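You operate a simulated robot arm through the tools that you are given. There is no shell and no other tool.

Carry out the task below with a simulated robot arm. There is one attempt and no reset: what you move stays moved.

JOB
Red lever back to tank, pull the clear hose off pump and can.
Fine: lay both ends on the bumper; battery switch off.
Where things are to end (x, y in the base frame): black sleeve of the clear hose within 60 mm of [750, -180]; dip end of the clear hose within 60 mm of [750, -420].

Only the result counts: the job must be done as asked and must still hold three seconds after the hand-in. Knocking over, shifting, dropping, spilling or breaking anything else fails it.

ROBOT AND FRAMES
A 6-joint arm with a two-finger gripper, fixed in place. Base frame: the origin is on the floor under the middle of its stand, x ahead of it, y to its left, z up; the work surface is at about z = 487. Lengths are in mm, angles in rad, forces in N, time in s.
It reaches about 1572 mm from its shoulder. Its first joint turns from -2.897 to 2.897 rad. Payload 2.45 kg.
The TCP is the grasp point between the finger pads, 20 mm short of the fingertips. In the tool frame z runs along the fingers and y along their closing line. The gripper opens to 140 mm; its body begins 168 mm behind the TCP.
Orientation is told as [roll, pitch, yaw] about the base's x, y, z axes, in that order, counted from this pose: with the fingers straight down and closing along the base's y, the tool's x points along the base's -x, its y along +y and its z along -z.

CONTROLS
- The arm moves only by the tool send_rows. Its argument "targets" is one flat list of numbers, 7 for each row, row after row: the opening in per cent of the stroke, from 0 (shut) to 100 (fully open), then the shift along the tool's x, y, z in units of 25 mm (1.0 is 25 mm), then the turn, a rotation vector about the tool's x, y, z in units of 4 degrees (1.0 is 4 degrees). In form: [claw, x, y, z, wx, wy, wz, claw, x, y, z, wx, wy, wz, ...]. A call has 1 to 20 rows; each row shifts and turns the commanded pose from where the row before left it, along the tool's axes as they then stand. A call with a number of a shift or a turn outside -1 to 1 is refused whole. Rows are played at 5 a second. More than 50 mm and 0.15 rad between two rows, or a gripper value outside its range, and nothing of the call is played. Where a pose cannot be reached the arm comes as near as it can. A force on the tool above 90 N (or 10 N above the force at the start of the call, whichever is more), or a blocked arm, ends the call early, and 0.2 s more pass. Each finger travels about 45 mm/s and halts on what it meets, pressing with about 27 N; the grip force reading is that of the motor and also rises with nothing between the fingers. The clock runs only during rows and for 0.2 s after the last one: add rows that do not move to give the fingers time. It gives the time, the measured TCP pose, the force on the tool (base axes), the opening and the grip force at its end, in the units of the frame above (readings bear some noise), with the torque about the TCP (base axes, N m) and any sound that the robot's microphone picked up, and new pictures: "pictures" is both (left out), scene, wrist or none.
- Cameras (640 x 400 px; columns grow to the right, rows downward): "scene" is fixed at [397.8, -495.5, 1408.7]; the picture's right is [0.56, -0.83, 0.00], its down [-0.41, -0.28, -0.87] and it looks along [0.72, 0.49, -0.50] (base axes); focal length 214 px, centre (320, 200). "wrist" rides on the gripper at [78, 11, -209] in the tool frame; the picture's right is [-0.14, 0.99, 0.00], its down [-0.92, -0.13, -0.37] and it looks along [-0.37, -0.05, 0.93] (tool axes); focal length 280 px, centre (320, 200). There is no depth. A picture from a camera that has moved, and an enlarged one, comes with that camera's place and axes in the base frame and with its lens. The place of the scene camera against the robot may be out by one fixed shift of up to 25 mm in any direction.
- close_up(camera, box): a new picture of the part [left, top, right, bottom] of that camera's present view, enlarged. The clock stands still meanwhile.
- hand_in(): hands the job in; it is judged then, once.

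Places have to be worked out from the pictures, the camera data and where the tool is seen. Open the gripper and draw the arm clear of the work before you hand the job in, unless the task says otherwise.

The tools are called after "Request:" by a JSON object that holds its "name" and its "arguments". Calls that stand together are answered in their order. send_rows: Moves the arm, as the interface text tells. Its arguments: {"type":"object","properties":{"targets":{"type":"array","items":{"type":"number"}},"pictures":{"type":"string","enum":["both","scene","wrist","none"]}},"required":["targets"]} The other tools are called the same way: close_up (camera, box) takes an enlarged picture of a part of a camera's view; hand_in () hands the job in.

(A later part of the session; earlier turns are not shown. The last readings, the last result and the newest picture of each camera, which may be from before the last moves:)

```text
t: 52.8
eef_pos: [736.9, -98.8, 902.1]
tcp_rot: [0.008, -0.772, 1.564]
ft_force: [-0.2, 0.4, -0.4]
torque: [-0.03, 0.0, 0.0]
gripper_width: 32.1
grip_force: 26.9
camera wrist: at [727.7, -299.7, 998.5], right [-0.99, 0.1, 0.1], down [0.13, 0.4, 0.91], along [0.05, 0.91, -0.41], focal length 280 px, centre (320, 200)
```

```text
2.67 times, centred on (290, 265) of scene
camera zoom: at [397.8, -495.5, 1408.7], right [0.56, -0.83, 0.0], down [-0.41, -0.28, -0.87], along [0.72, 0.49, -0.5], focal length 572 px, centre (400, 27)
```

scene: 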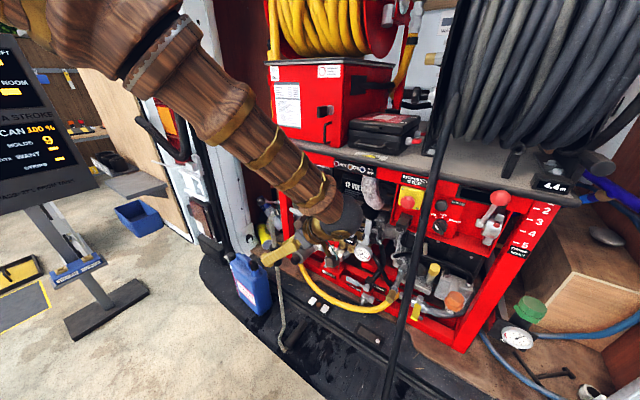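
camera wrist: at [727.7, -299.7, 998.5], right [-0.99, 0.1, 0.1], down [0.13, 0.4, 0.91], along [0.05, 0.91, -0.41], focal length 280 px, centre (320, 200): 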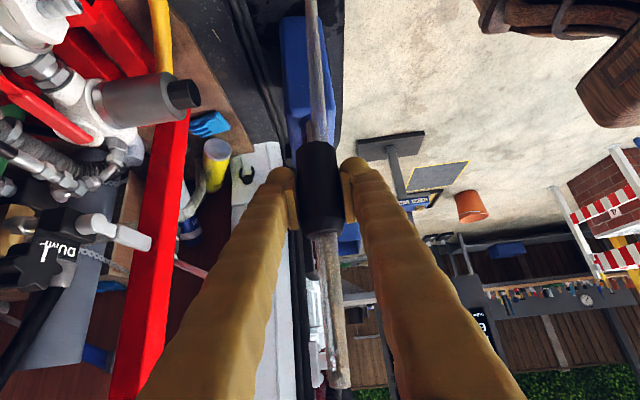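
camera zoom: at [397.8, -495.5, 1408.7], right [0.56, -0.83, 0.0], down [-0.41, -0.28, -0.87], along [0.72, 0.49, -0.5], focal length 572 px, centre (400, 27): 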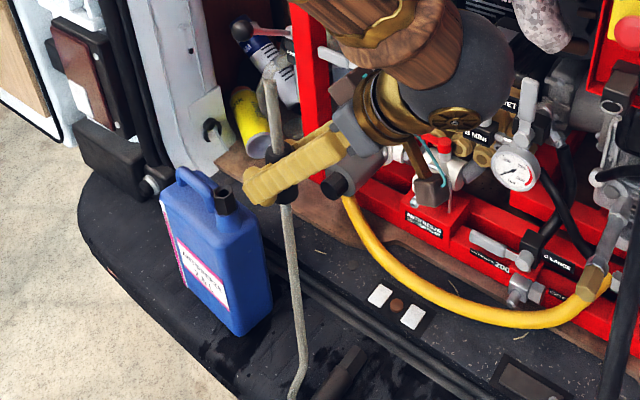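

The dip end is clear of the can, which stands undisturbed. I zoom on the held grip to see where the hose and the stub run.

Request:
{"name": "close_up", "arguments": {"camera": "wrist", "box": [270, 0, 370, 150]}}

Request:
{"name": "close_up", "arguments": {"camera": "wrist", "box": [270, 130, 370, 400]}}

Request:
{"name": "close_up", "arguments": {"camera": "scene", "box": [255, 200, 305, 270]}}

Request:
{"name": "close_up", "arguments": {"camera": "scene", "box": [260, 270, 330, 360]}}

```text
2.67 times, centred on (320, 75) of wrist
camera zoom: at [727.7, -299.7, 998.5], right [-0.99, 0.1, 0.1], down [0.13, 0.4, 0.91], along [0.05, 0.91, -0.41], focal length 748 px, centre (320, 533)
```

zoom: 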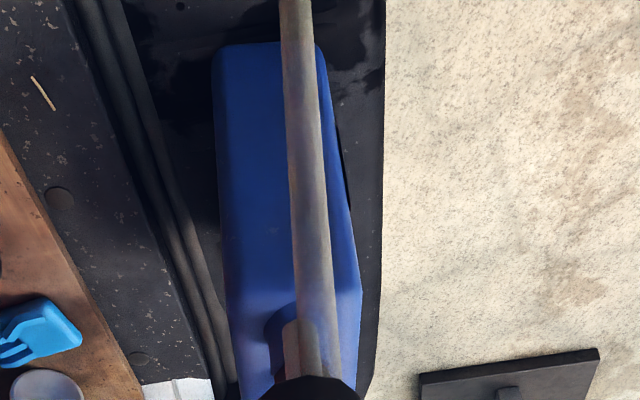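

```text
1.48 times, centred on (320, 265) of wrist
camera zoom: at [727.7, -299.7, 998.5], right [-0.99, 0.1, 0.1], down [0.13, 0.4, 0.91], along [0.05, 0.91, -0.41], focal length 415 px, centre (320, 104)
```

zoom: 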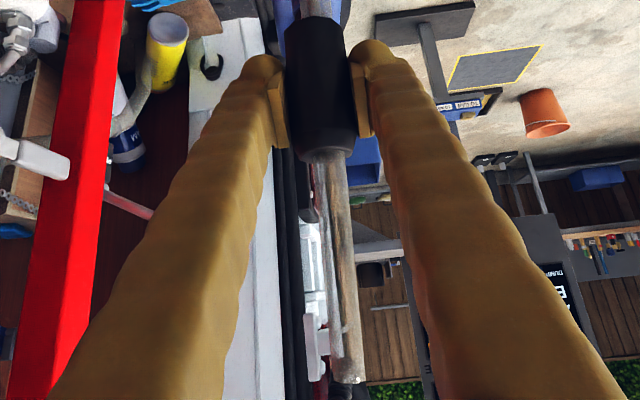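

```text
5.71 times, centred on (280, 235) of scene
camera zoom: at [397.8, -495.5, 1408.7], right [0.56, -0.83, 0.0], down [-0.41, -0.28, -0.87], along [0.72, 0.49, -0.5], focal length 1226 px, centre (549, 0)
```

zoom: 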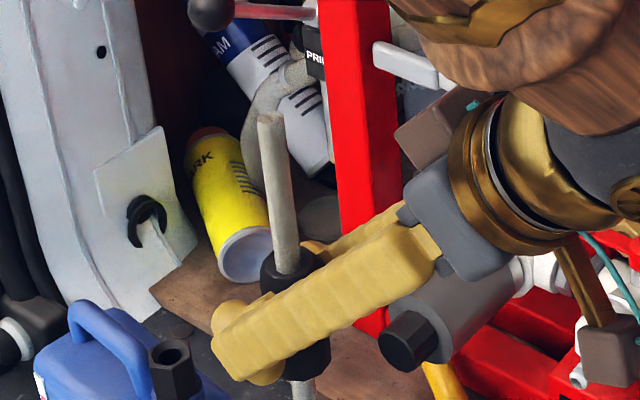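

```text
4.44 times, centred on (295, 315) of scene
camera zoom: at [397.8, -495.5, 1408.7], right [0.56, -0.83, 0.0], down [-0.41, -0.28, -0.87], along [0.72, 0.49, -0.5], focal length 953 px, centre (431, -311)
```

zoom: 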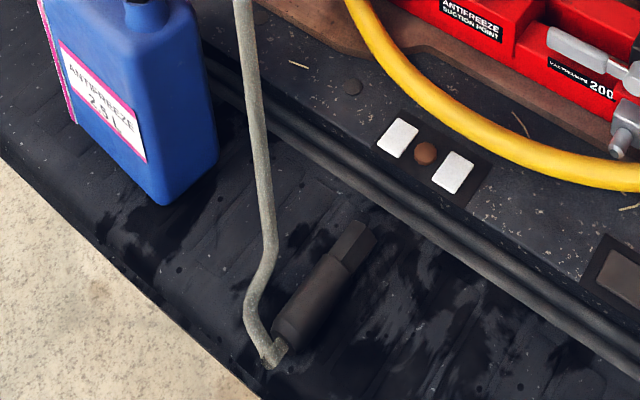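

The hose hangs freely past the grip to the sleeve, which hasn't moved. I now swing the tool about its closing axis in place, so the dip end turns to horizontal with its tip toward -y.

Request:
{"name": "send_rows", "arguments": {"targets": [0, 0, 0, 0, 0, 1, 0, 0, 0, 0, 0, 0, 1, 0, 0, 0, 0, 0, 0, 1, 0, 0, 0, 0, 0, 0, 1, 0, 0, 0, 0, 0, 0, 1, 0, 0, 0, 0, 0, 0, 1, 0, 0, 0, 0, 0, 0, 1, 0, 0, 0, 0, 0, 0, 1, 0, 0, 0, 0, 0, 0, 1, 0, 0, 0, 0, 0, 0, 1, 0, 0, 0, 0, 0, 0, 1, 0]}}

```text
t: 55.2
eef_pos: [741.7, -100.7, 902.8]
tcp_rot: [0.004, -0.002, 1.572]
ft_force: [-0.1, 0.6, -0.6]
torque: [0.0, -0.03, -0.02]
gripper_width: 32.1
grip_force: 27.1
camera wrist: at [731.3, -178.2, 1112.2], right [-0.99, 0.14, 0.01], down [0.13, 0.92, 0.37], along [0.05, 0.37, -0.93], focal length 280 px, centre (320, 200)
```

scene: 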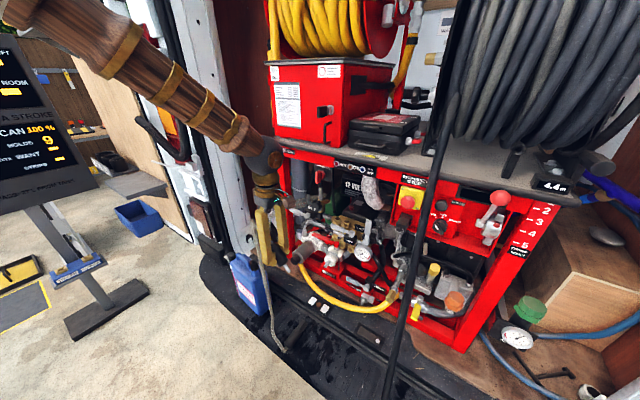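
wrist: 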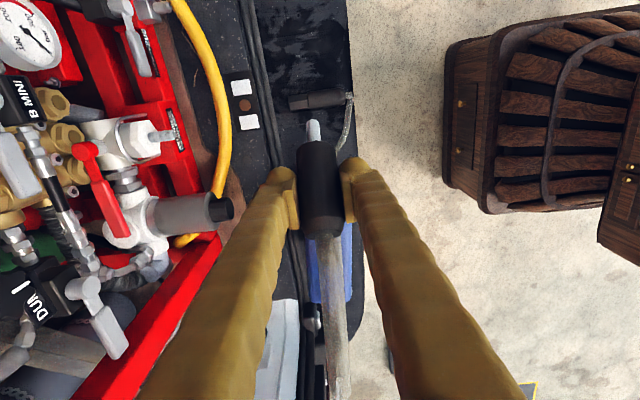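

The tool is vertical now and the lever's projection matches it pointing exactly along +y. I finish turning the dip end to horizontal and start moving it down toward its place.

Request:
{"name": "send_rows", "arguments": {"targets": [0, 0, 0, 0, 0, 1, 0, 0, 0, 0, 0, 0, 1, 0, 0, 0, 0, 0, 0, 1, 0, 0, 0, 0, 0, 0, 1, 0, 0, 0, 0, 0, 0, 1, 0, 0, 0, 0, 0, 0, 1, 0, 0, 0, 0, 0, 0, 1, 0, 0, 0, 0, 0, 0, 1, 0, 0, 0, 0, 0, 0, 1, 0, 0, 0, 0, 0, 0, 1, 0, 0, 0, 0, 0, 0, 1, 0, 0, 0.03, 0.011, 0.983, 0, 0, 0, 0, 0.03, 0.011, 0.983, 0, 0, 0, 0, 0.03, 0.011, 0.983, 0, 0, 0, 0, 0.03, 0.011, 0.983, 0, 0, 0]}}

Request:
{"name": "close_up", "arguments": {"camera": "scene", "box": [220, 220, 420, 370]}}

```text
t: 58.4
eef_pos: [741.5, -171.2, 835.3]
tcp_rot: [0.01, 0.762, 1.577]
ft_force: [-0.3, 0.1, -0.3]
torque: [0.03, 0.0, -0.02]
gripper_width: 32.0
grip_force: 26.4
camera wrist: at [732.3, -81.7, 1039.9], right [-0.99, 0.1, -0.09], down [0.13, 0.92, -0.37], along [0.05, -0.38, -0.92], focal length 280 px, centre (320, 200)
```

scene: 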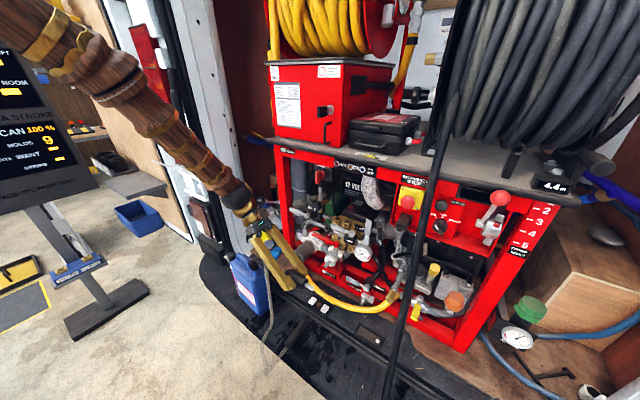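
wrist: 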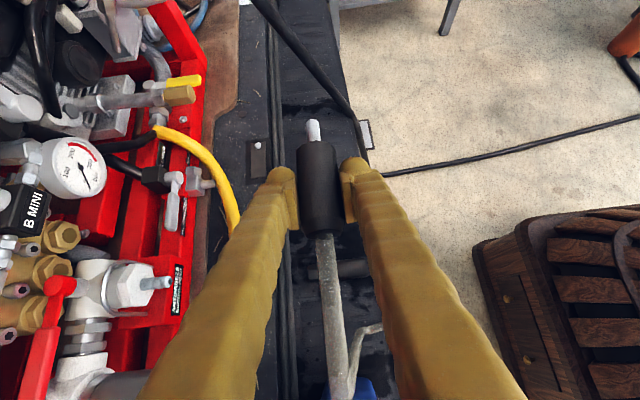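

```text
2.67 times, centred on (320, 295) of scene
camera zoom: at [397.8, -495.5, 1408.7], right [0.56, -0.83, 0.0], down [-0.41, -0.28, -0.87], along [0.72, 0.49, -0.5], focal length 572 px, centre (320, -53)
```

zoom: 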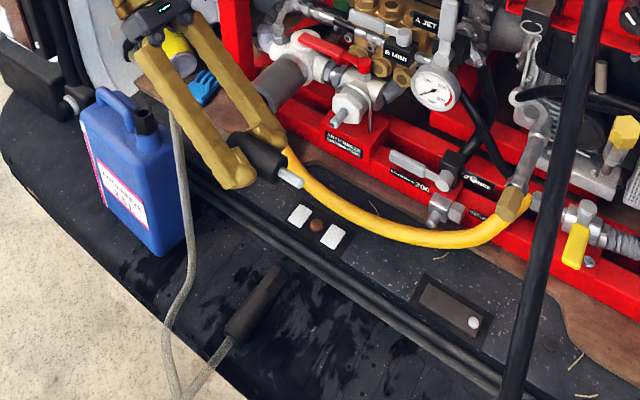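

The dip end is horizontal, tip toward -y, but the slack hose droops over the bumper's front edge. I raise it and move toward -y so the hose straightens and comes back onto the bumper before I lower it.

Request:
{"name": "send_rows", "arguments": {"targets": [0, 0.863, -0.02, 0.03, 0, 0, 0, 0, 0.863, -0.02, 0.03, 0, 0, 0, 0, 0.863, -0.02, 0.03, 0, 0, 0, 0, 0.863, -0.02, 0.03, 0, 0, 0, 0, 0.863, -0.02, 0.03, 0, 0, 0, 0, 0.863, -0.02, 0.03, 0, 0, 0, 0, 0.863, -0.02, 0.03, 0, 0, 0, 0, 0.863, -0.02, 0.03, 0, 0, 0]}}

Request:
{"name": "close_up", "arguments": {"camera": "scene", "box": [220, 200, 460, 380]}}

```text
t: 60.2
eef_pos: [742.7, -296.6, 949.1]
tcp_rot: [0.009, 0.764, 1.575]
ft_force: [0.3, -0.1, -1.4]
torque: [0.0, -0.01, 0.02]
gripper_width: 31.9
grip_force: 26.8
camera wrist: at [733.1, -209.3, 1155.3], right [-0.99, 0.1, -0.09], down [0.13, 0.92, -0.37], along [0.04, -0.38, -0.92], focal length 280 px, centre (320, 200)
```

scene: 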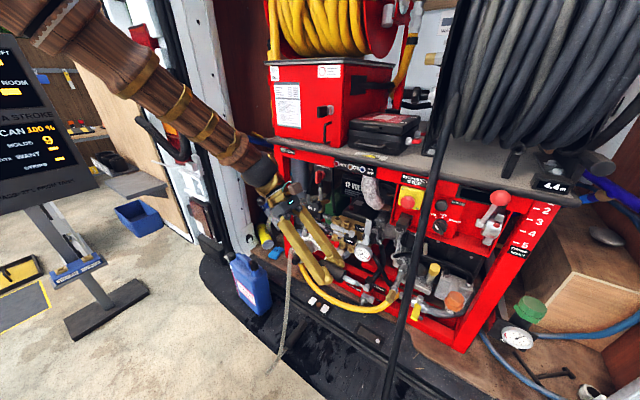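
wrist: 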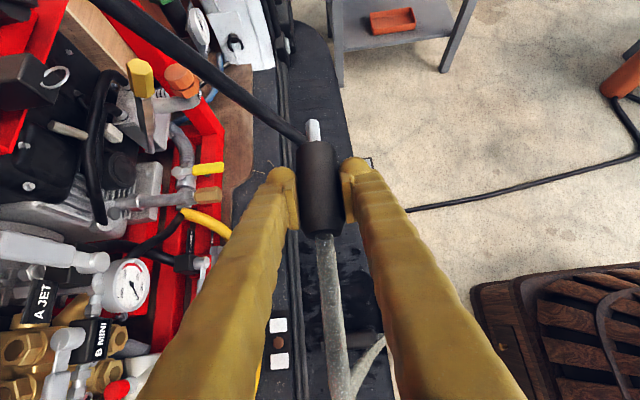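

```text
2.22 times, centred on (340, 290) of scene
camera zoom: at [397.8, -495.5, 1408.7], right [0.56, -0.83, 0.0], down [-0.41, -0.28, -0.87], along [0.72, 0.49, -0.5], focal length 477 px, centre (276, 0)
```

zoom: 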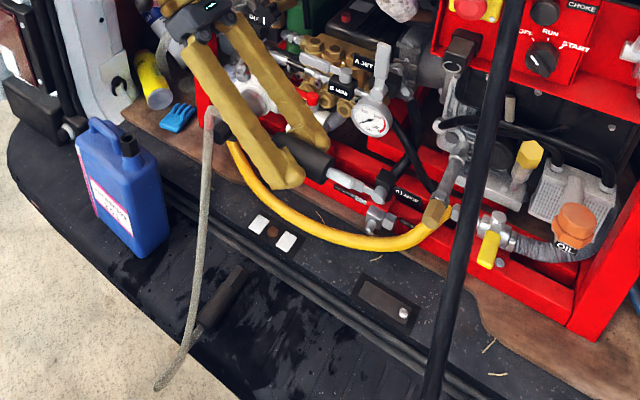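

The hose still folds over the edge below the sleeve, so it is longer than I estimated. I raise the dip end another 90 mm and a little in +x to draw the fold back.

Request:
{"name": "send_rows", "arguments": {"targets": [0, 0.62, -0.3, -0.65, 0, 0, 0, 0, 0.62, -0.3, -0.65, 0, 0, 0, 0, 0.62, -0.3, -0.65, 0, 0, 0, 0, 0.62, -0.3, -0.65, 0, 0, 0]}}

Request:
{"name": "close_up", "arguments": {"camera": "scene", "box": [220, 200, 460, 380]}}

```text
t: 61.2
eef_pos: [775.2, -298.1, 1040.3]
tcp_rot: [0.008, 0.765, 1.578]
ft_force: [-0.7, -0.6, -1.0]
torque: [-0.03, -0.04, -0.03]
gripper_width: 32.0
grip_force: 27.3
camera wrist: at [764.8, -209.3, 1246.0], right [-0.99, 0.1, -0.09], down [0.13, 0.92, -0.37], along [0.04, -0.38, -0.92], focal length 280 px, centre (320, 200)
```

scene: 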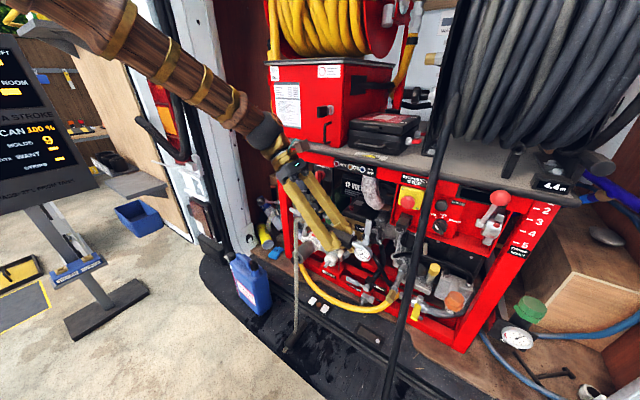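
wrist: 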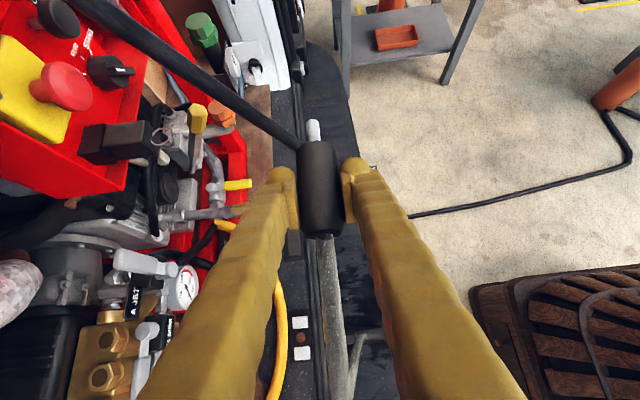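

```text
2.22 times, centred on (340, 290) of scene
camera zoom: at [397.8, -495.5, 1408.7], right [0.56, -0.83, 0.0], down [-0.41, -0.28, -0.87], along [0.72, 0.49, -0.5], focal length 477 px, centre (276, 0)
```

zoom: 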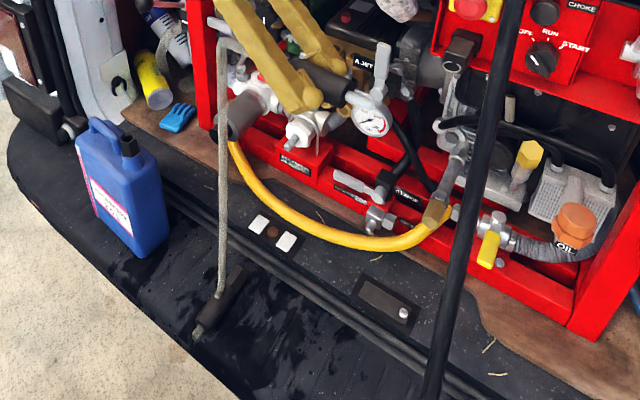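

The hose is now straight and back on the bumper. I check the sleeve end closely.

Request:
{"name": "close_up", "arguments": {"camera": "scene", "box": [265, 295, 345, 365]}}

Request:
{"name": "close_up", "arguments": {"camera": "wrist", "box": [260, 220, 420, 400]}}

```text
5.71 times, centred on (305, 330) of scene
camera zoom: at [397.8, -495.5, 1408.7], right [0.56, -0.83, 0.0], down [-0.41, -0.28, -0.87], along [0.72, 0.49, -0.5], focal length 1226 px, centre (406, -543)
```

zoom: 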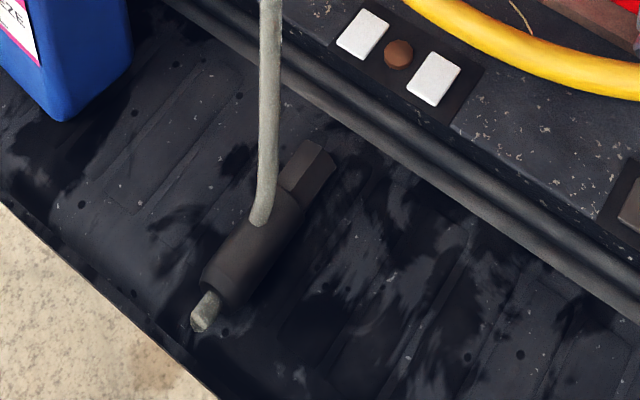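

```text
2.22 times, centred on (340, 310) of wrist
camera zoom: at [764.8, -209.3, 1246.0], right [-0.99, 0.1, -0.09], down [0.13, 0.92, -0.37], along [0.04, -0.38, -0.92], focal length 623 px, centre (276, -44)
```

zoom: 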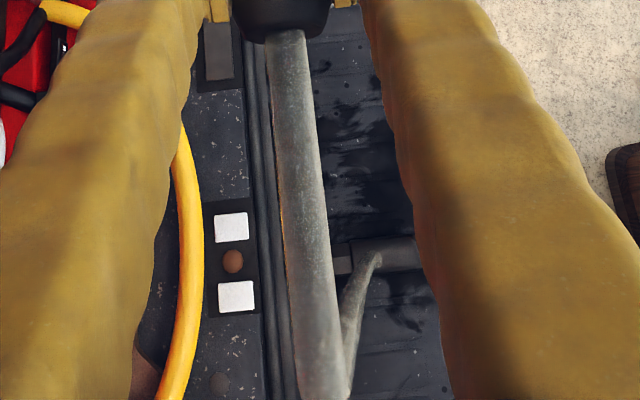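

The sleeve lies in place with the hose folded back over it, inside the bumper. I lower the dip end while moving toward +x/-y so that the slack settles on the inner part of the bumper, keeping clear of the hanging black hose.

Request:
{"name": "send_rows", "arguments": {"targets": [0, -0.6075, -0.274, 0.734, 0, 0, 0, 0, -0.6075, -0.274, 0.734, 0, 0, 0, 0, -0.6075, -0.274, 0.734, 0, 0, 0, 0, -0.6075, -0.274, 0.734, 0, 0, 0, 0, -0.6075, -0.274, 0.734, 0, 0, 0, 0, -0.6075, -0.274, 0.734, 0, 0, 0, 0, -0.6075, -0.274, 0.734, 0, 0, 0, 0, -0.6075, -0.274, 0.734, 0, 0, 0]}}

Request:
{"name": "close_up", "arguments": {"camera": "scene", "box": [220, 220, 460, 390]}}

```text
t: 63.0
eef_pos: [828.8, -312.1, 847.2]
tcp_rot: [0.006, 0.764, 1.576]
ft_force: [1.2, 0.0, -0.6]
torque: [0.04, -0.01, 0.03]
gripper_width: 31.8
grip_force: 27.1
camera wrist: at [819.6, -223.6, 1053.4], right [-0.99, 0.1, -0.09], down [0.13, 0.92, -0.37], along [0.05, -0.38, -0.92], focal length 280 px, centre (320, 200)
```

scene: 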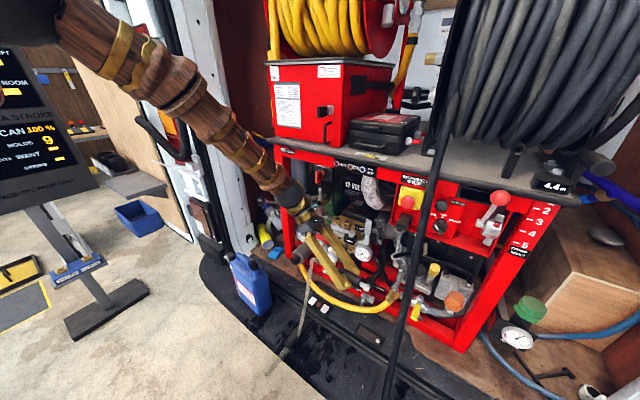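
wrist: 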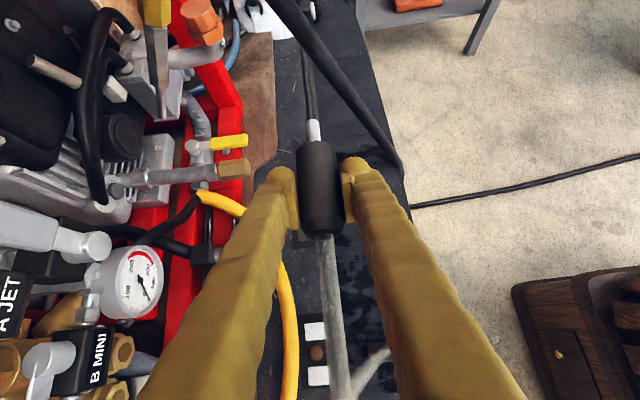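

```text
2.35 times, centred on (340, 305) of scene
camera zoom: at [397.8, -495.5, 1408.7], right [0.56, -0.83, 0.0], down [-0.41, -0.28, -0.87], along [0.72, 0.49, -0.5], focal length 505 px, centre (273, -47)
```

zoom: 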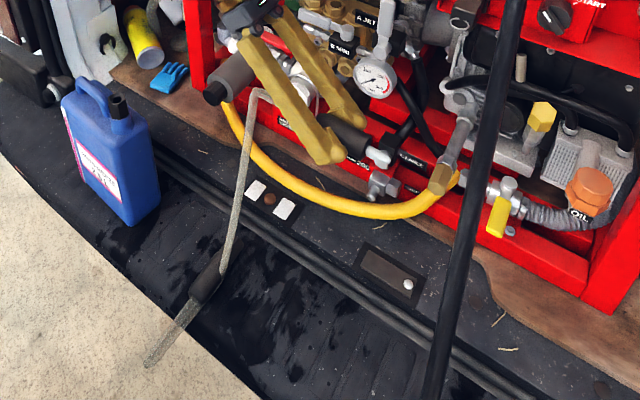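

The hose is limp, and the slack keeps slipping over the edge because the sleeve's exit is so close to it. I'll lay the dip end down now and afterwards re-lay the sleeve with its exit turned inward. I lower the dip end toward (760, -370).

Request:
{"name": "send_rows", "arguments": {"targets": [0, -0.517, 0.276, 0.873, 0, 0, 0, 0, -0.517, 0.276, 0.873, 0, 0, 0, 0, -0.517, 0.276, 0.873, 0, 0, 0, 0, -0.517, 0.276, 0.873, 0, 0, 0, 0, -0.517, 0.276, 0.873, 0, 0, 0, 0, -0.517, 0.276, 0.873, 0, 0, 0, 0, -0.517, 0.276, 0.873, 0, 0, 0, 0, -0.517, 0.276, 0.873, 0, 0, 0, 0, -0.517, 0.276, 0.873, 0, 0, 0, 0, -0.517, 0.276, 0.873, 0, 0, 0]}}

Request:
{"name": "close_up", "arguments": {"camera": "scene", "box": [230, 240, 440, 400]}}

```text
t: 65.2
eef_pos: [758.7, -370.3, 602.1]
tcp_rot: [0.006, 0.761, 1.574]
ft_force: [0.0, 0.2, -1.4]
torque: [0.03, -0.04, 0.0]
gripper_width: 32.0
grip_force: 27.2
camera wrist: at [748.6, -282.1, 809.3], right [-0.99, 0.1, -0.09], down [0.13, 0.92, -0.37], along [0.05, -0.38, -0.92], focal length 280 px, centre (320, 200)
```

scene: 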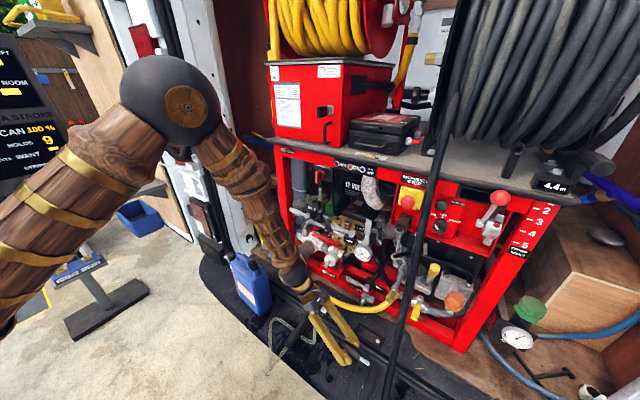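
wrist: 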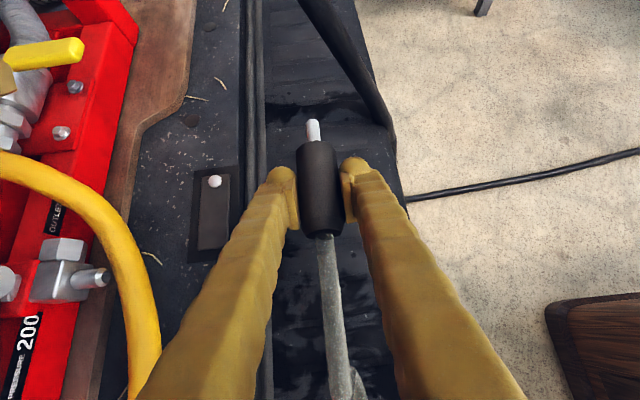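

```text
2.50 times, centred on (335, 320) of scene
camera zoom: at [397.8, -495.5, 1408.7], right [0.56, -0.83, 0.0], down [-0.41, -0.28, -0.87], along [0.72, 0.49, -0.5], focal length 536 px, centre (282, -100)
```

zoom: 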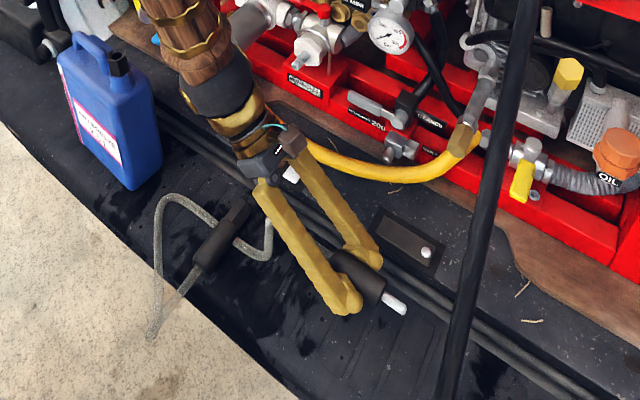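

The hose now forms a loop lying partly on the bumper. I continue down to just above the surface at about (745, -385).

Request:
{"name": "send_rows", "arguments": {"targets": [0, -0.46, 0.137, 0.696, 0, 0, 0, 0, -0.46, 0.137, 0.696, 0, 0, 0, 0, -0.46, 0.137, 0.696, 0, 0, 0, 0, -0.46, 0.137, 0.696, 0, 0, 0]}}

Request:
{"name": "close_up", "arguments": {"camera": "scene", "box": [230, 240, 440, 400]}}

```text
t: 66.2
eef_pos: [743.0, -387.1, 521.2]
tcp_rot: [0.009, 0.765, 1.576]
ft_force: [0.6, -0.1, 0.0]
torque: [-0.01, 0.06, -0.01]
gripper_width: 32.0
grip_force: 26.8
camera wrist: at [732.8, -298.2, 726.9], right [-0.99, 0.1, -0.09], down [0.13, 0.92, -0.37], along [0.04, -0.38, -0.92], focal length 280 px, centre (320, 200)
```

scene: 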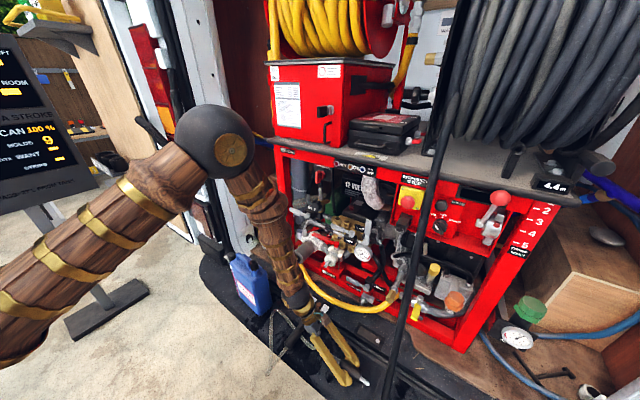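
wrist: 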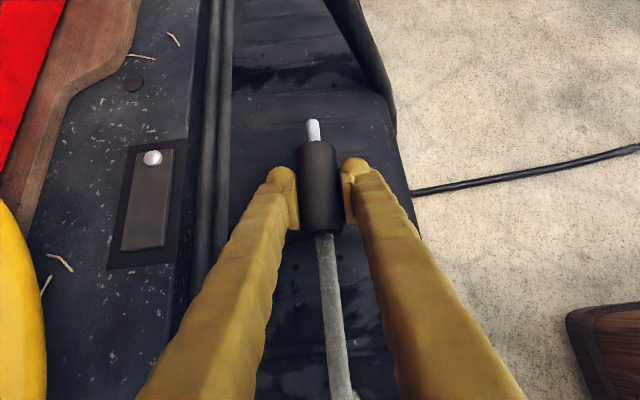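

```text
2.50 times, centred on (335, 320) of scene
camera zoom: at [397.8, -495.5, 1408.7], right [0.56, -0.83, 0.0], down [-0.41, -0.28, -0.87], along [0.72, 0.49, -0.5], focal length 536 px, centre (282, -100)
```

zoom: 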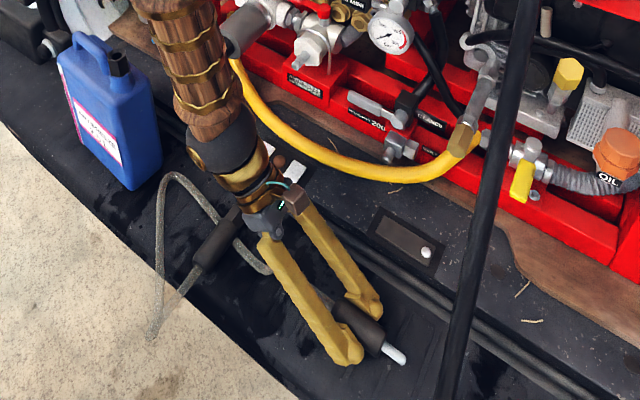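

The tip projects to about (744, -457) and the body centre to y≈-387, both within tolerance. I lower the last few millimetres until it touches.

Request:
{"name": "send_rows", "arguments": {"targets": [0, -0.111, 0, 0.115, 0, 0, 0, 0, -0.083, 0, 0.087, 0, 0, 0], "pictures": "none"}}

```text
t: 66.8
eef_pos: [743.0, -386.6, 513.8]
tcp_rot: [0.009, 0.765, 1.575]
ft_force: [-0.3, -0.2, -0.4]
torque: [0.02, 0.02, 0.04]
gripper_width: 31.6
grip_force: 27.4
```

No contact yet at z = 513.8. I go 3 mm further.

Request:
{"name": "send_rows", "arguments": {"targets": [0, -0.042, 0, 0.043, 0, 0, 0, 0, -0.042, 0, 0.043, 0, 0, 0], "pictures": "none"}}

```text
t: 67.4
eef_pos: [743.5, -387.0, 511.9]
tcp_rot: [0.007, 0.766, 1.575]
ft_force: [-20.6, 21.0, 56.0]
torque: [0.6, -0.17, 0.2]
gripper_width: 31.5
grip_force: 26.9
```

The dip end rests on the bumper (56 N up). I back off 2 mm and open the fingers.

Request:
{"name": "send_rows", "arguments": {"targets": [0, 0.055, 0, -0.058, 0, 0, 0, 12, 0, 0, 0, 0, 0, 0, 25, 0, 0, 0, 0, 0, 0, 38, 0, 0, 0, 0, 0, 0, 45, 0, 0, 0, 0, 0, 0, 45, 0, 0, 0, 0, 0, 0]}}

Request:
{"name": "close_up", "arguments": {"camera": "scene", "box": [230, 240, 440, 400]}}

```text
t: 68.8
eef_pos: [743.1, -385.3, 511.0]
tcp_rot: [0.008, 0.763, 1.576]
ft_force: [0.4, 0.0, 0.7]
torque: [-0.01, 0.01, 0.01]
gripper_width: 63.1
grip_force: 0.0
camera wrist: at [733.9, -297.4, 717.7], right [-0.99, 0.1, -0.09], down [0.13, 0.92, -0.37], along [0.05, -0.38, -0.92], focal length 280 px, centre (320, 200)
```

scene: 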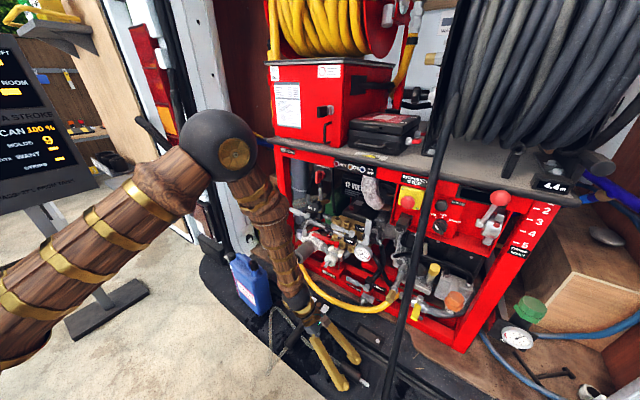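
wrist: 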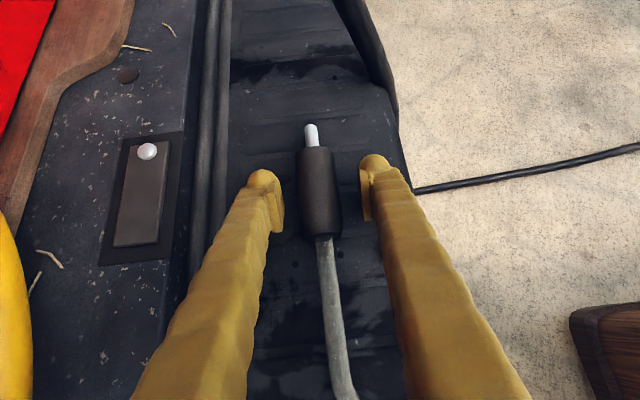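

```text
2.50 times, centred on (335, 320) of scene
camera zoom: at [397.8, -495.5, 1408.7], right [0.56, -0.83, 0.0], down [-0.41, -0.28, -0.87], along [0.72, 0.49, -0.5], focal length 536 px, centre (282, -100)
```

zoom: 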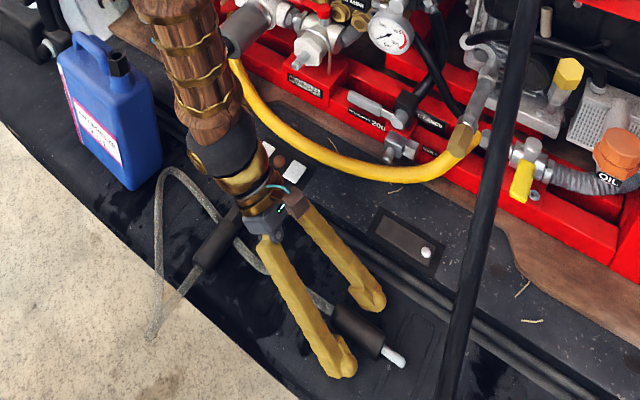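

The dip end lies flat at about (746, -457 tip, -387 body). I withdraw the fingers back along the tool axis and look at the whole hose.

Request:
{"name": "send_rows", "arguments": {"targets": [50, 0, 0, -0.6, 0, 0, 0, 50, 0, 0, -1, 0, 0, 0, 50, 0, 0, -1, 0, 0, 0, 50, 0, 0, -1, 0, 0, 0, 50, 0, 0, -1, 0, 0, 0, 50, 0, 0, -1, 0, 0, 0, 50, 0, 0, -1, 0, 0, 0, 50, 0, 0, -1, 0, 0, 0, 50, 0, 0, -1, 0, 0, 0, 50, 0, 0, -1, 0, 0, 0, 50, 0, 0, -1, 0, 0, 0, 50, 0, 0, -1, 0, 0, 0]}}

Request:
{"name": "close_up", "arguments": {"camera": "scene", "box": [230, 240, 440, 400]}}

```text
t: 71.4
eef_pos: [741.9, -185.5, 720.7]
tcp_rot: [0.008, 0.766, 1.579]
ft_force: [-0.6, 0.2, 0.7]
torque: [0.02, 0.0, 0.0]
gripper_width: 70.2
grip_force: 0.1
camera wrist: at [732.1, -96.8, 926.2], right [-0.99, 0.1, -0.09], down [0.13, 0.92, -0.37], along [0.04, -0.38, -0.92], focal length 280 px, centre (320, 200)
```

scene: 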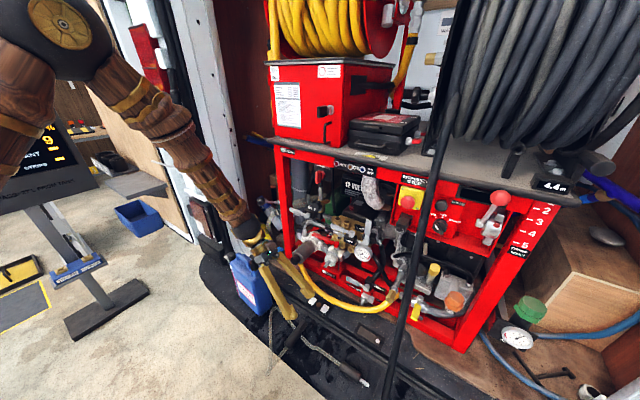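
wrist: 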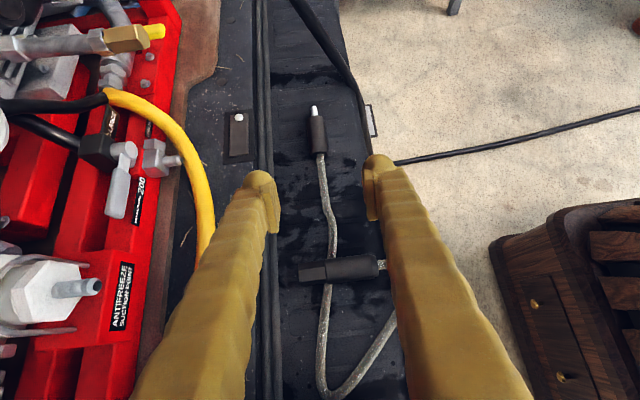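

```text
2.50 times, centred on (335, 320) of scene
camera zoom: at [397.8, -495.5, 1408.7], right [0.56, -0.83, 0.0], down [-0.41, -0.28, -0.87], along [0.72, 0.49, -0.5], focal length 536 px, centre (282, -100)
```

zoom: 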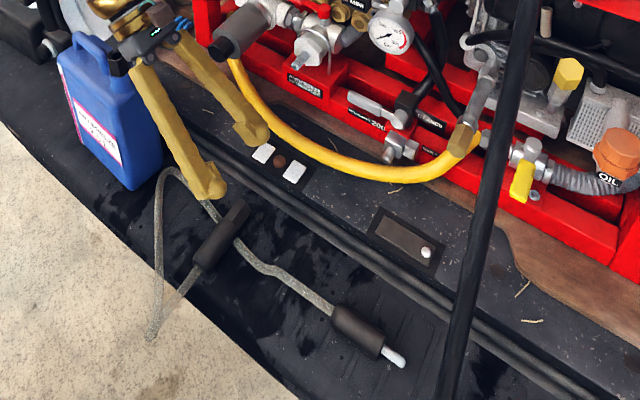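

The dip end stays put and the hose loop lies mostly on the bumper, partly over the edge at the sleeve's exit. I raise the arm and return the tool to vertical to see the loop properly.

Request:
{"name": "send_rows", "arguments": {"targets": [50, 0.83, 0, -0.868, 0, 0, 0, 50, 0.83, 0, -0.868, 0, 0, 0, 50, 0.83, 0, -0.868, 0, 0, 0, 50, 0.83, 0, -0.868, 0, 0, 0, 50, 0.83, 0, -0.868, 0, 0, 0, 50, 0, 0, 0, 0, -1, 0, 50, 0, 0, 0, 0, -1, 0, 50, 0, 0, 0, 0, -1, 0, 50, 0, 0, 0, 0, -1, 0, 50, 0, 0, 0, 0, -1, 0, 50, 0, 0, 0, 0, -1, 0, 50, 0, 0, 0, 0, -1, 0, 50, 0, 0, 0, 0, -1, 0, 50, 0, 0, 0, 0, -1, 0, 50, 0, 0, 0, 0, -1, 0, 50, 0, 0, 0, 0, -1, 0]}}

Request:
{"name": "close_up", "arguments": {"camera": "scene", "box": [230, 240, 440, 400]}}

```text
t: 74.8
eef_pos: [744.5, -185.2, 870.8]
tcp_rot: [0.005, -0.006, 1.572]
ft_force: [-1.0, 0.5, 0.7]
torque: [-0.01, -0.01, -0.02]
gripper_width: 70.0
grip_force: 0.1
camera wrist: at [735.5, -264.5, 1080.1], right [-0.99, 0.14, 0.01], down [0.13, 0.92, 0.37], along [0.05, 0.37, -0.93], focal length 280 px, centre (320, 200)
```

scene: 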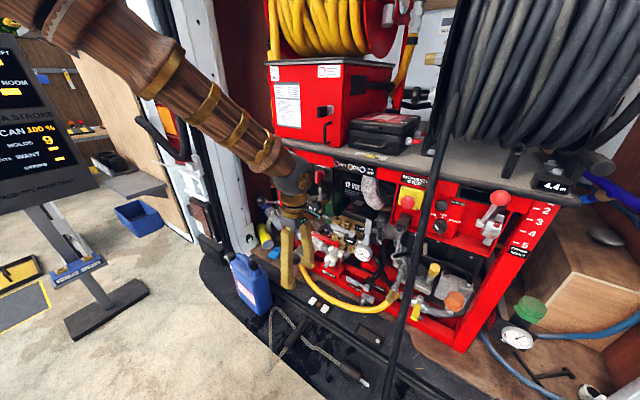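
wrist: 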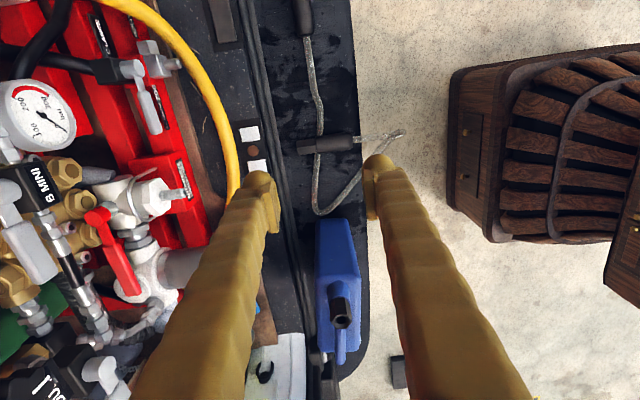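

```text
2.50 times, centred on (335, 320) of scene
camera zoom: at [397.8, -495.5, 1408.7], right [0.56, -0.83, 0.0], down [-0.41, -0.28, -0.87], along [0.72, 0.49, -0.5], focal length 536 px, centre (282, -100)
```

zoom: 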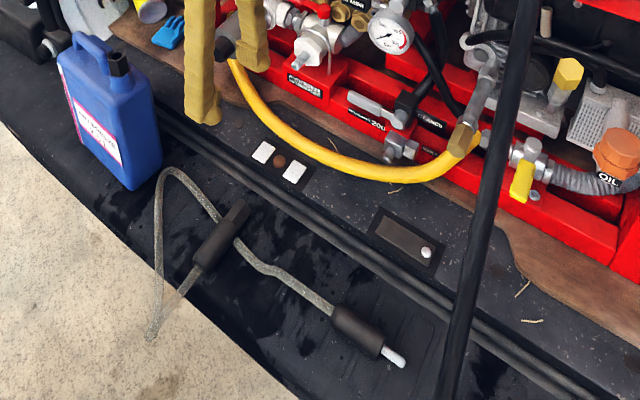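

Seen from above, the loop overhangs the edge by about 90 mm at the sleeve's exit but everything lies still. I use the same close-up box as before to check whether the sleeve has crept.

Request:
{"name": "close_up", "arguments": {"camera": "scene", "box": [260, 290, 330, 350]}}

Request:
{"name": "close_up", "arguments": {"camera": "wrist", "box": [270, 90, 430, 240]}}

```text
6.67 times, centred on (295, 320) of scene
camera zoom: at [397.8, -495.5, 1408.7], right [0.56, -0.83, 0.0], down [-0.41, -0.28, -0.87], along [0.72, 0.49, -0.5], focal length 1430 px, centre (487, -600)
```

zoom: 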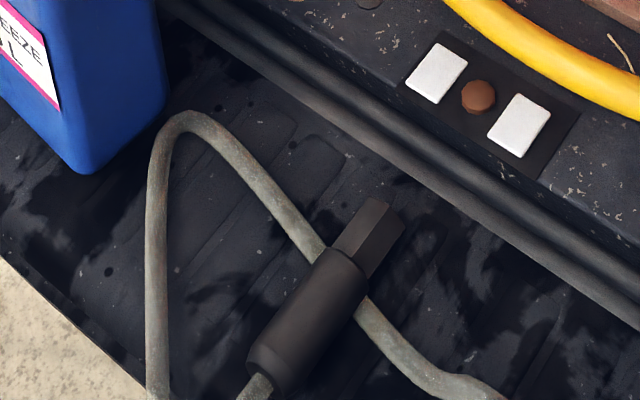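

```text
2.67 times, centred on (350, 165) of wrist
camera zoom: at [735.5, -264.5, 1080.1], right [-0.99, 0.14, 0.01], down [0.13, 0.92, 0.37], along [0.05, 0.37, -0.93], focal length 748 px, centre (240, 293)
```

zoom: 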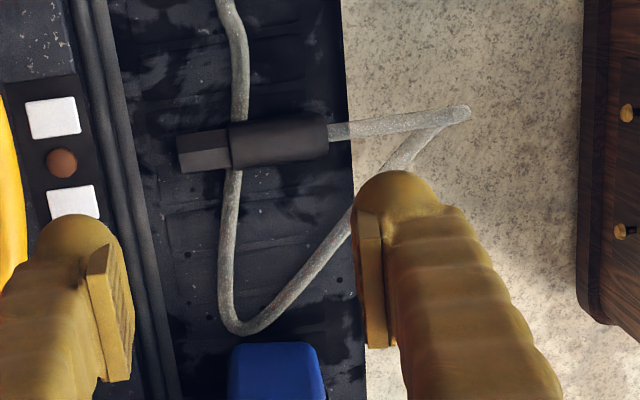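

The sleeve sits exactly where it was laid, so the arrangement is stable. Now to the battery switch: I move back and up, and yaw the tool back so the fingers can point at the panel.

Request:
{"name": "send_rows", "arguments": {"targets": [50, 0, 0.933, -0.867, 0, 0, 0, 50, 0, 0.933, -0.867, 0, 0, 0, 50, 0, 0.933, -0.867, 0, 0, 0, 50, 0, 0.933, -0.867, 0, 0, 0, 50, 0, 0.933, -0.867, 0, 0, 0, 50, 0, 0.933, -0.867, 0, 0, 0, 50, 0, 0, 0, 0, 0, 1, 50, 0, 0, 0, 0, 0, 1, 50, 0, 0, 0, 0, 0, 1, 50, 0, 0, 0, 0, 0, 1, 50, 0, 0, 0, 0, 0, 1, 50, 0, 0, 0, 0, 0, 1, 50, 0, 0, 0, 0, 0, 1, 50, 0, 0, 0, 0, 0, 1, 50, 0, 0, 0, 0, 0, 1, 50, 0, 0, 0, 0, 0, 1, 50, 0, 0, 0, 0, 0, 1, 50, 0, 0, 0, 0, 0, 1, 50, 0, 0, 0, 0, 0, 1], "pictures": "scene"}}

```text
t: 78.8
eef_pos: [606.6, -187.1, 1003.2]
tcp_rot: [0.008, 0.002, 0.661]
ft_force: [0.1, -0.7, 0.0]
torque: [0.0, 0.01, -0.02]
gripper_width: 69.8
grip_force: 0.1
```

scene: 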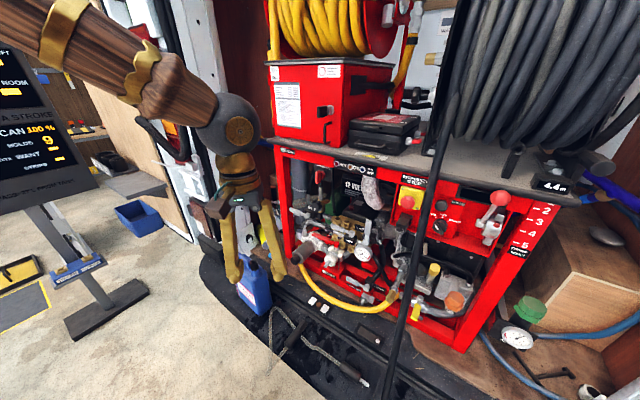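

Yaw is 0.66 rad; I finish bringing it to zero and start tilting the fingers forward.

Request:
{"name": "send_rows", "arguments": {"targets": [50, 0, 0, 0, 0, 0, 1, 50, 0, 0, 0, 0, 0, 1, 50, 0, 0, 0, 0, 0, 1, 50, 0, 0, 0, 0, 0, 1, 50, 0, 0, 0, 0, 0, 1, 50, 0, 0, 0, 0, 0, 1, 50, 0, 0, 0, 0, 0, 1, 50, 0, 0, 0, 0, 0, 1, 50, 0, 0, 0, 0, 0, 1, 50, 0, 0, 0, 0, 0, 0.47, 50, 0, 0, 0, 0, -1, 0, 50, 0, 0, 0, 0, -1, 0, 50, 0, 0, 0, 0, -1, 0, 50, 0, 0, 0, 0, -1, 0, 50, 0, 0, 0, 0, -1, 0, 50, 0, 0, 0, 0, -1, 0, 50, 0, 0, 0, 0, -1, 0, 50, 0, 0, 0, 0, -1, 0, 50, 0, 0, 0, 0, -1, 0, 50, 0, 0, 0, 0, -1, 0]}}

```text
t: 83.0
eef_pos: [605.9, -186.8, 1002.1]
tcp_rot: [0.005, -0.693, -0.003]
ft_force: [0.2, -0.5, 0.6]
torque: [-0.03, 0.0, 0.03]
gripper_width: 69.8
grip_force: 0.0
camera wrist: at [412.6, -176.0, 1113.7], right [0.1, 0.99, 0.09], down [0.47, -0.13, 0.87], along [0.87, -0.05, -0.48], focal length 280 px, centre (320, 200)
```

scene: 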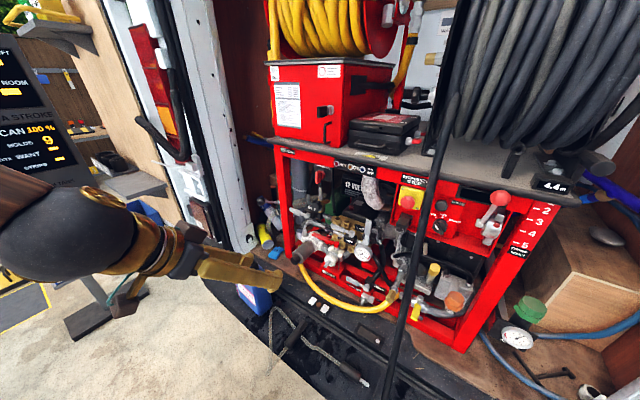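
wrist: 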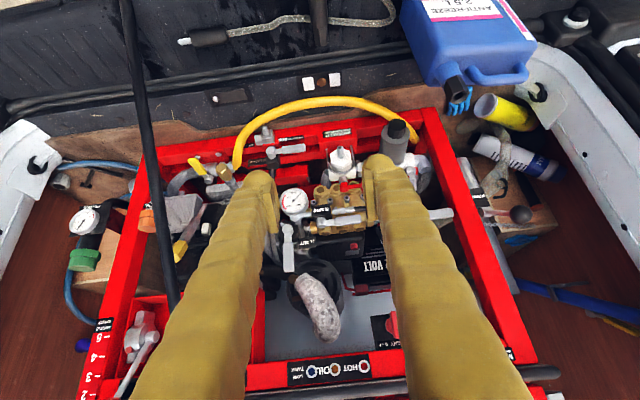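

I tilt the fingers on to nearly horizontal and shift over so the camera looks at the battery switch from the front.

Request:
{"name": "send_rows", "arguments": {"targets": [50, 0, 0, 0, 0, -1, 0, 50, 0, 0, 0, 0, -1, 0, 50, 0, 0, 0, 0, -1, 0, 50, 0, 0, 0, 0, -1, 0, 50, 0, 0, 0, 0, -1, 0, 50, 0, 0, 0, 0, -1, 0, 50, 0, 0, 0, 0, -1, 0, 50, 0, 0, 0, 0, -1, 0, 50, 0, 0, 0, 0, -1, 0, 50, 0, 0, 0, 0, -1, 0, 50, 0, 0, 0, 0, -1, 0, 50, 0, 0, 0, 0, -1, 0, 50, -0.418, 0.77, 0.934, 0, 0, 0, 50, -0.418, 0.77, 0.934, 0, 0, 0, 50, -0.418, 0.77, 0.934, 0, 0, 0, 50, -0.418, 0.77, 0.934, 0, 0, 0]}}

Request:
{"name": "close_up", "arguments": {"camera": "wrist", "box": [250, 160, 390, 280]}}

Request:
{"name": "close_up", "arguments": {"camera": "scene", "box": [290, 150, 370, 200]}}

```text
t: 86.4
eef_pos: [806.2, -176.2, 1106.7]
tcp_rot: [0.109, -1.529, -0.107]
ft_force: [-0.4, -0.2, 0.7]
torque: [0.0, -0.02, -0.02]
gripper_width: 69.9
grip_force: 0.1
out of reach, approached as far as the arm can: row 3, 4, 5, 6, 7, 8, 9, 10, 11, 12
camera wrist: at [593.8, -164.6, 1038.0], right [0.0, 0.99, 0.14], down [-0.33, -0.13, 0.93], along [0.94, -0.05, 0.33], focal length 280 px, centre (320, 200)
```

scene: 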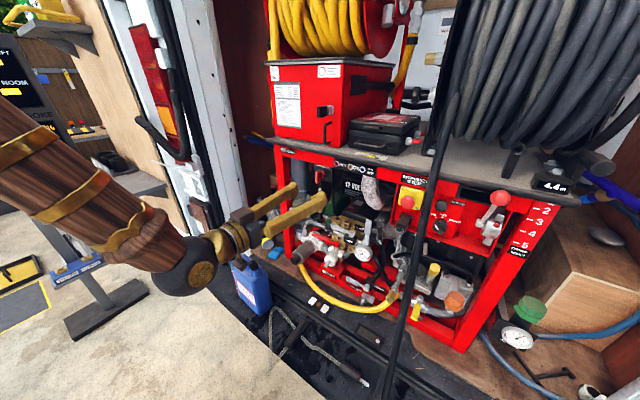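
wrist: 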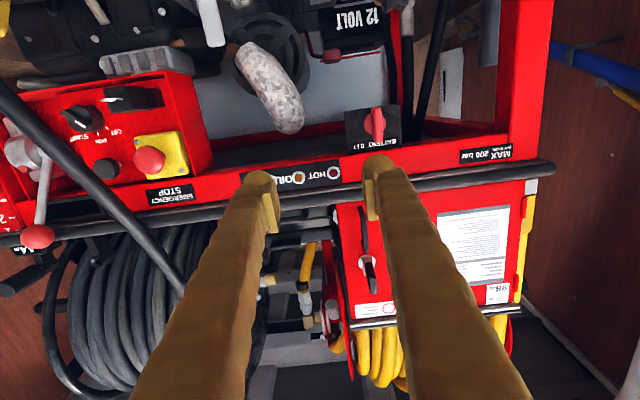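

```text
3.33 times, centred on (320, 220) of wrist
camera zoom: at [593.8, -164.6, 1038.0], right [0.0, 0.99, 0.14], down [-0.33, -0.13, 0.93], along [0.94, -0.05, 0.33], focal length 935 px, centre (320, 133)
```

zoom: 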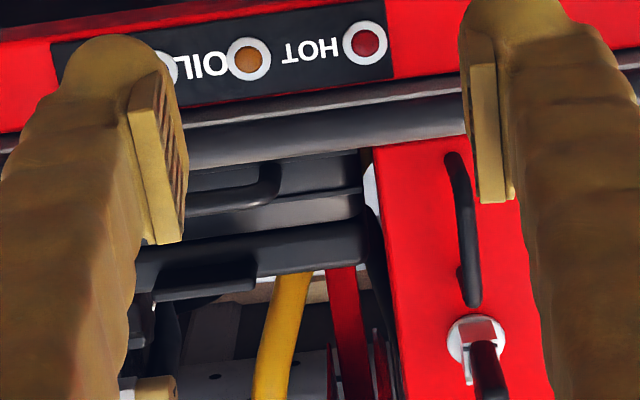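

```text
8.00 times, centred on (330, 175) of scene
camera zoom: at [397.8, -495.5, 1408.7], right [0.56, -0.83, 0.0], down [-0.41, -0.28, -0.87], along [0.72, 0.49, -0.5], focal length 1716 px, centre (240, 400)
```

zoom: 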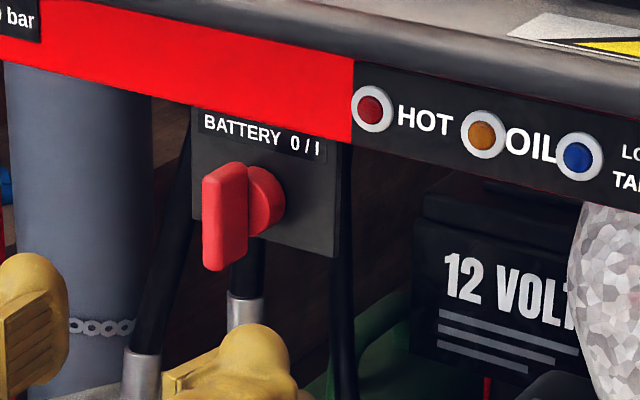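

The arm settled at (806, -176, 1107) with the fingers horizontal, and the knob is in view at pixel (375,125), which puts it at (985, -97, 1080). I zoom on it.

Request:
{"name": "close_up", "arguments": {"camera": "wrist", "box": [335, 90, 415, 160]}}

Request:
{"name": "close_up", "arguments": {"camera": "scene", "box": [500, 150, 600, 210]}}

Request:
{"name": "close_up", "arguments": {"camera": "scene", "box": [395, 165, 475, 245]}}

```text
5.71 times, centred on (375, 125) of wrist
camera zoom: at [593.8, -164.6, 1038.0], right [0.0, 0.99, 0.14], down [-0.33, -0.13, 0.93], along [0.94, -0.05, 0.33], focal length 1602 px, centre (6, 629)
```

zoom: 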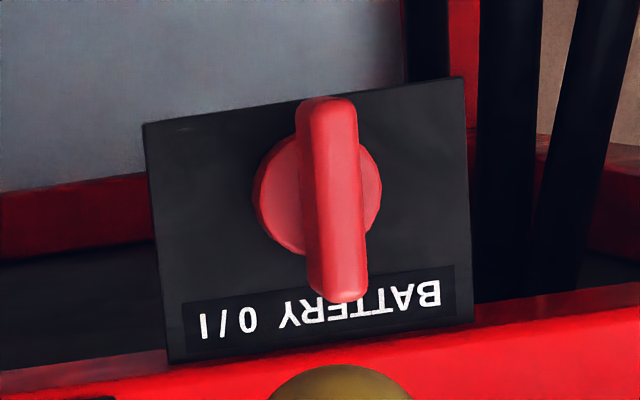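

```text
6.40 times, centred on (550, 180) of scene
camera zoom: at [397.8, -495.5, 1408.7], right [0.56, -0.83, 0.0], down [-0.41, -0.28, -0.87], along [0.72, 0.49, -0.5], focal length 1373 px, centre (-1152, 328)
```

zoom: 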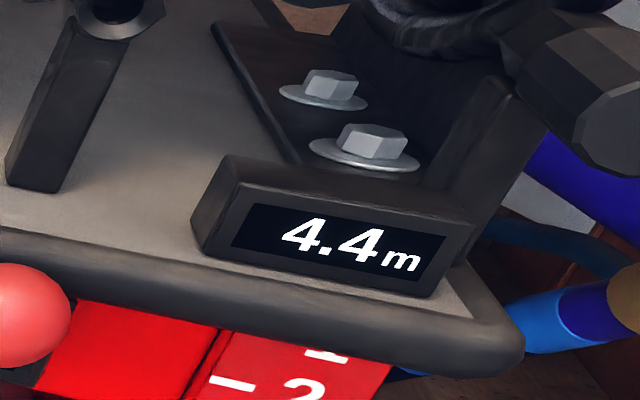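

```text
5.00 times, centred on (435, 205) of scene
camera zoom: at [397.8, -495.5, 1408.7], right [0.56, -0.83, 0.0], down [-0.41, -0.28, -0.87], along [0.72, 0.49, -0.5], focal length 1072 px, centre (-255, 175)
```

zoom: 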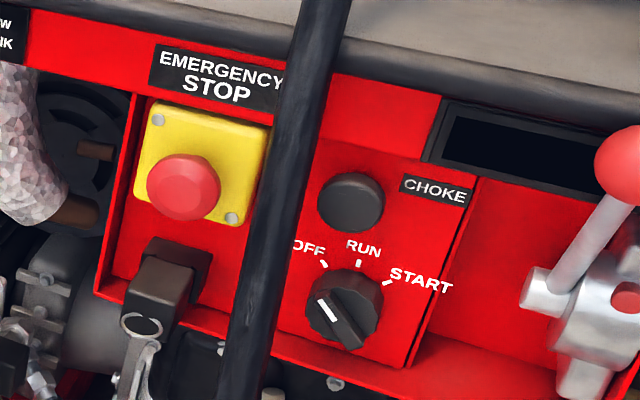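

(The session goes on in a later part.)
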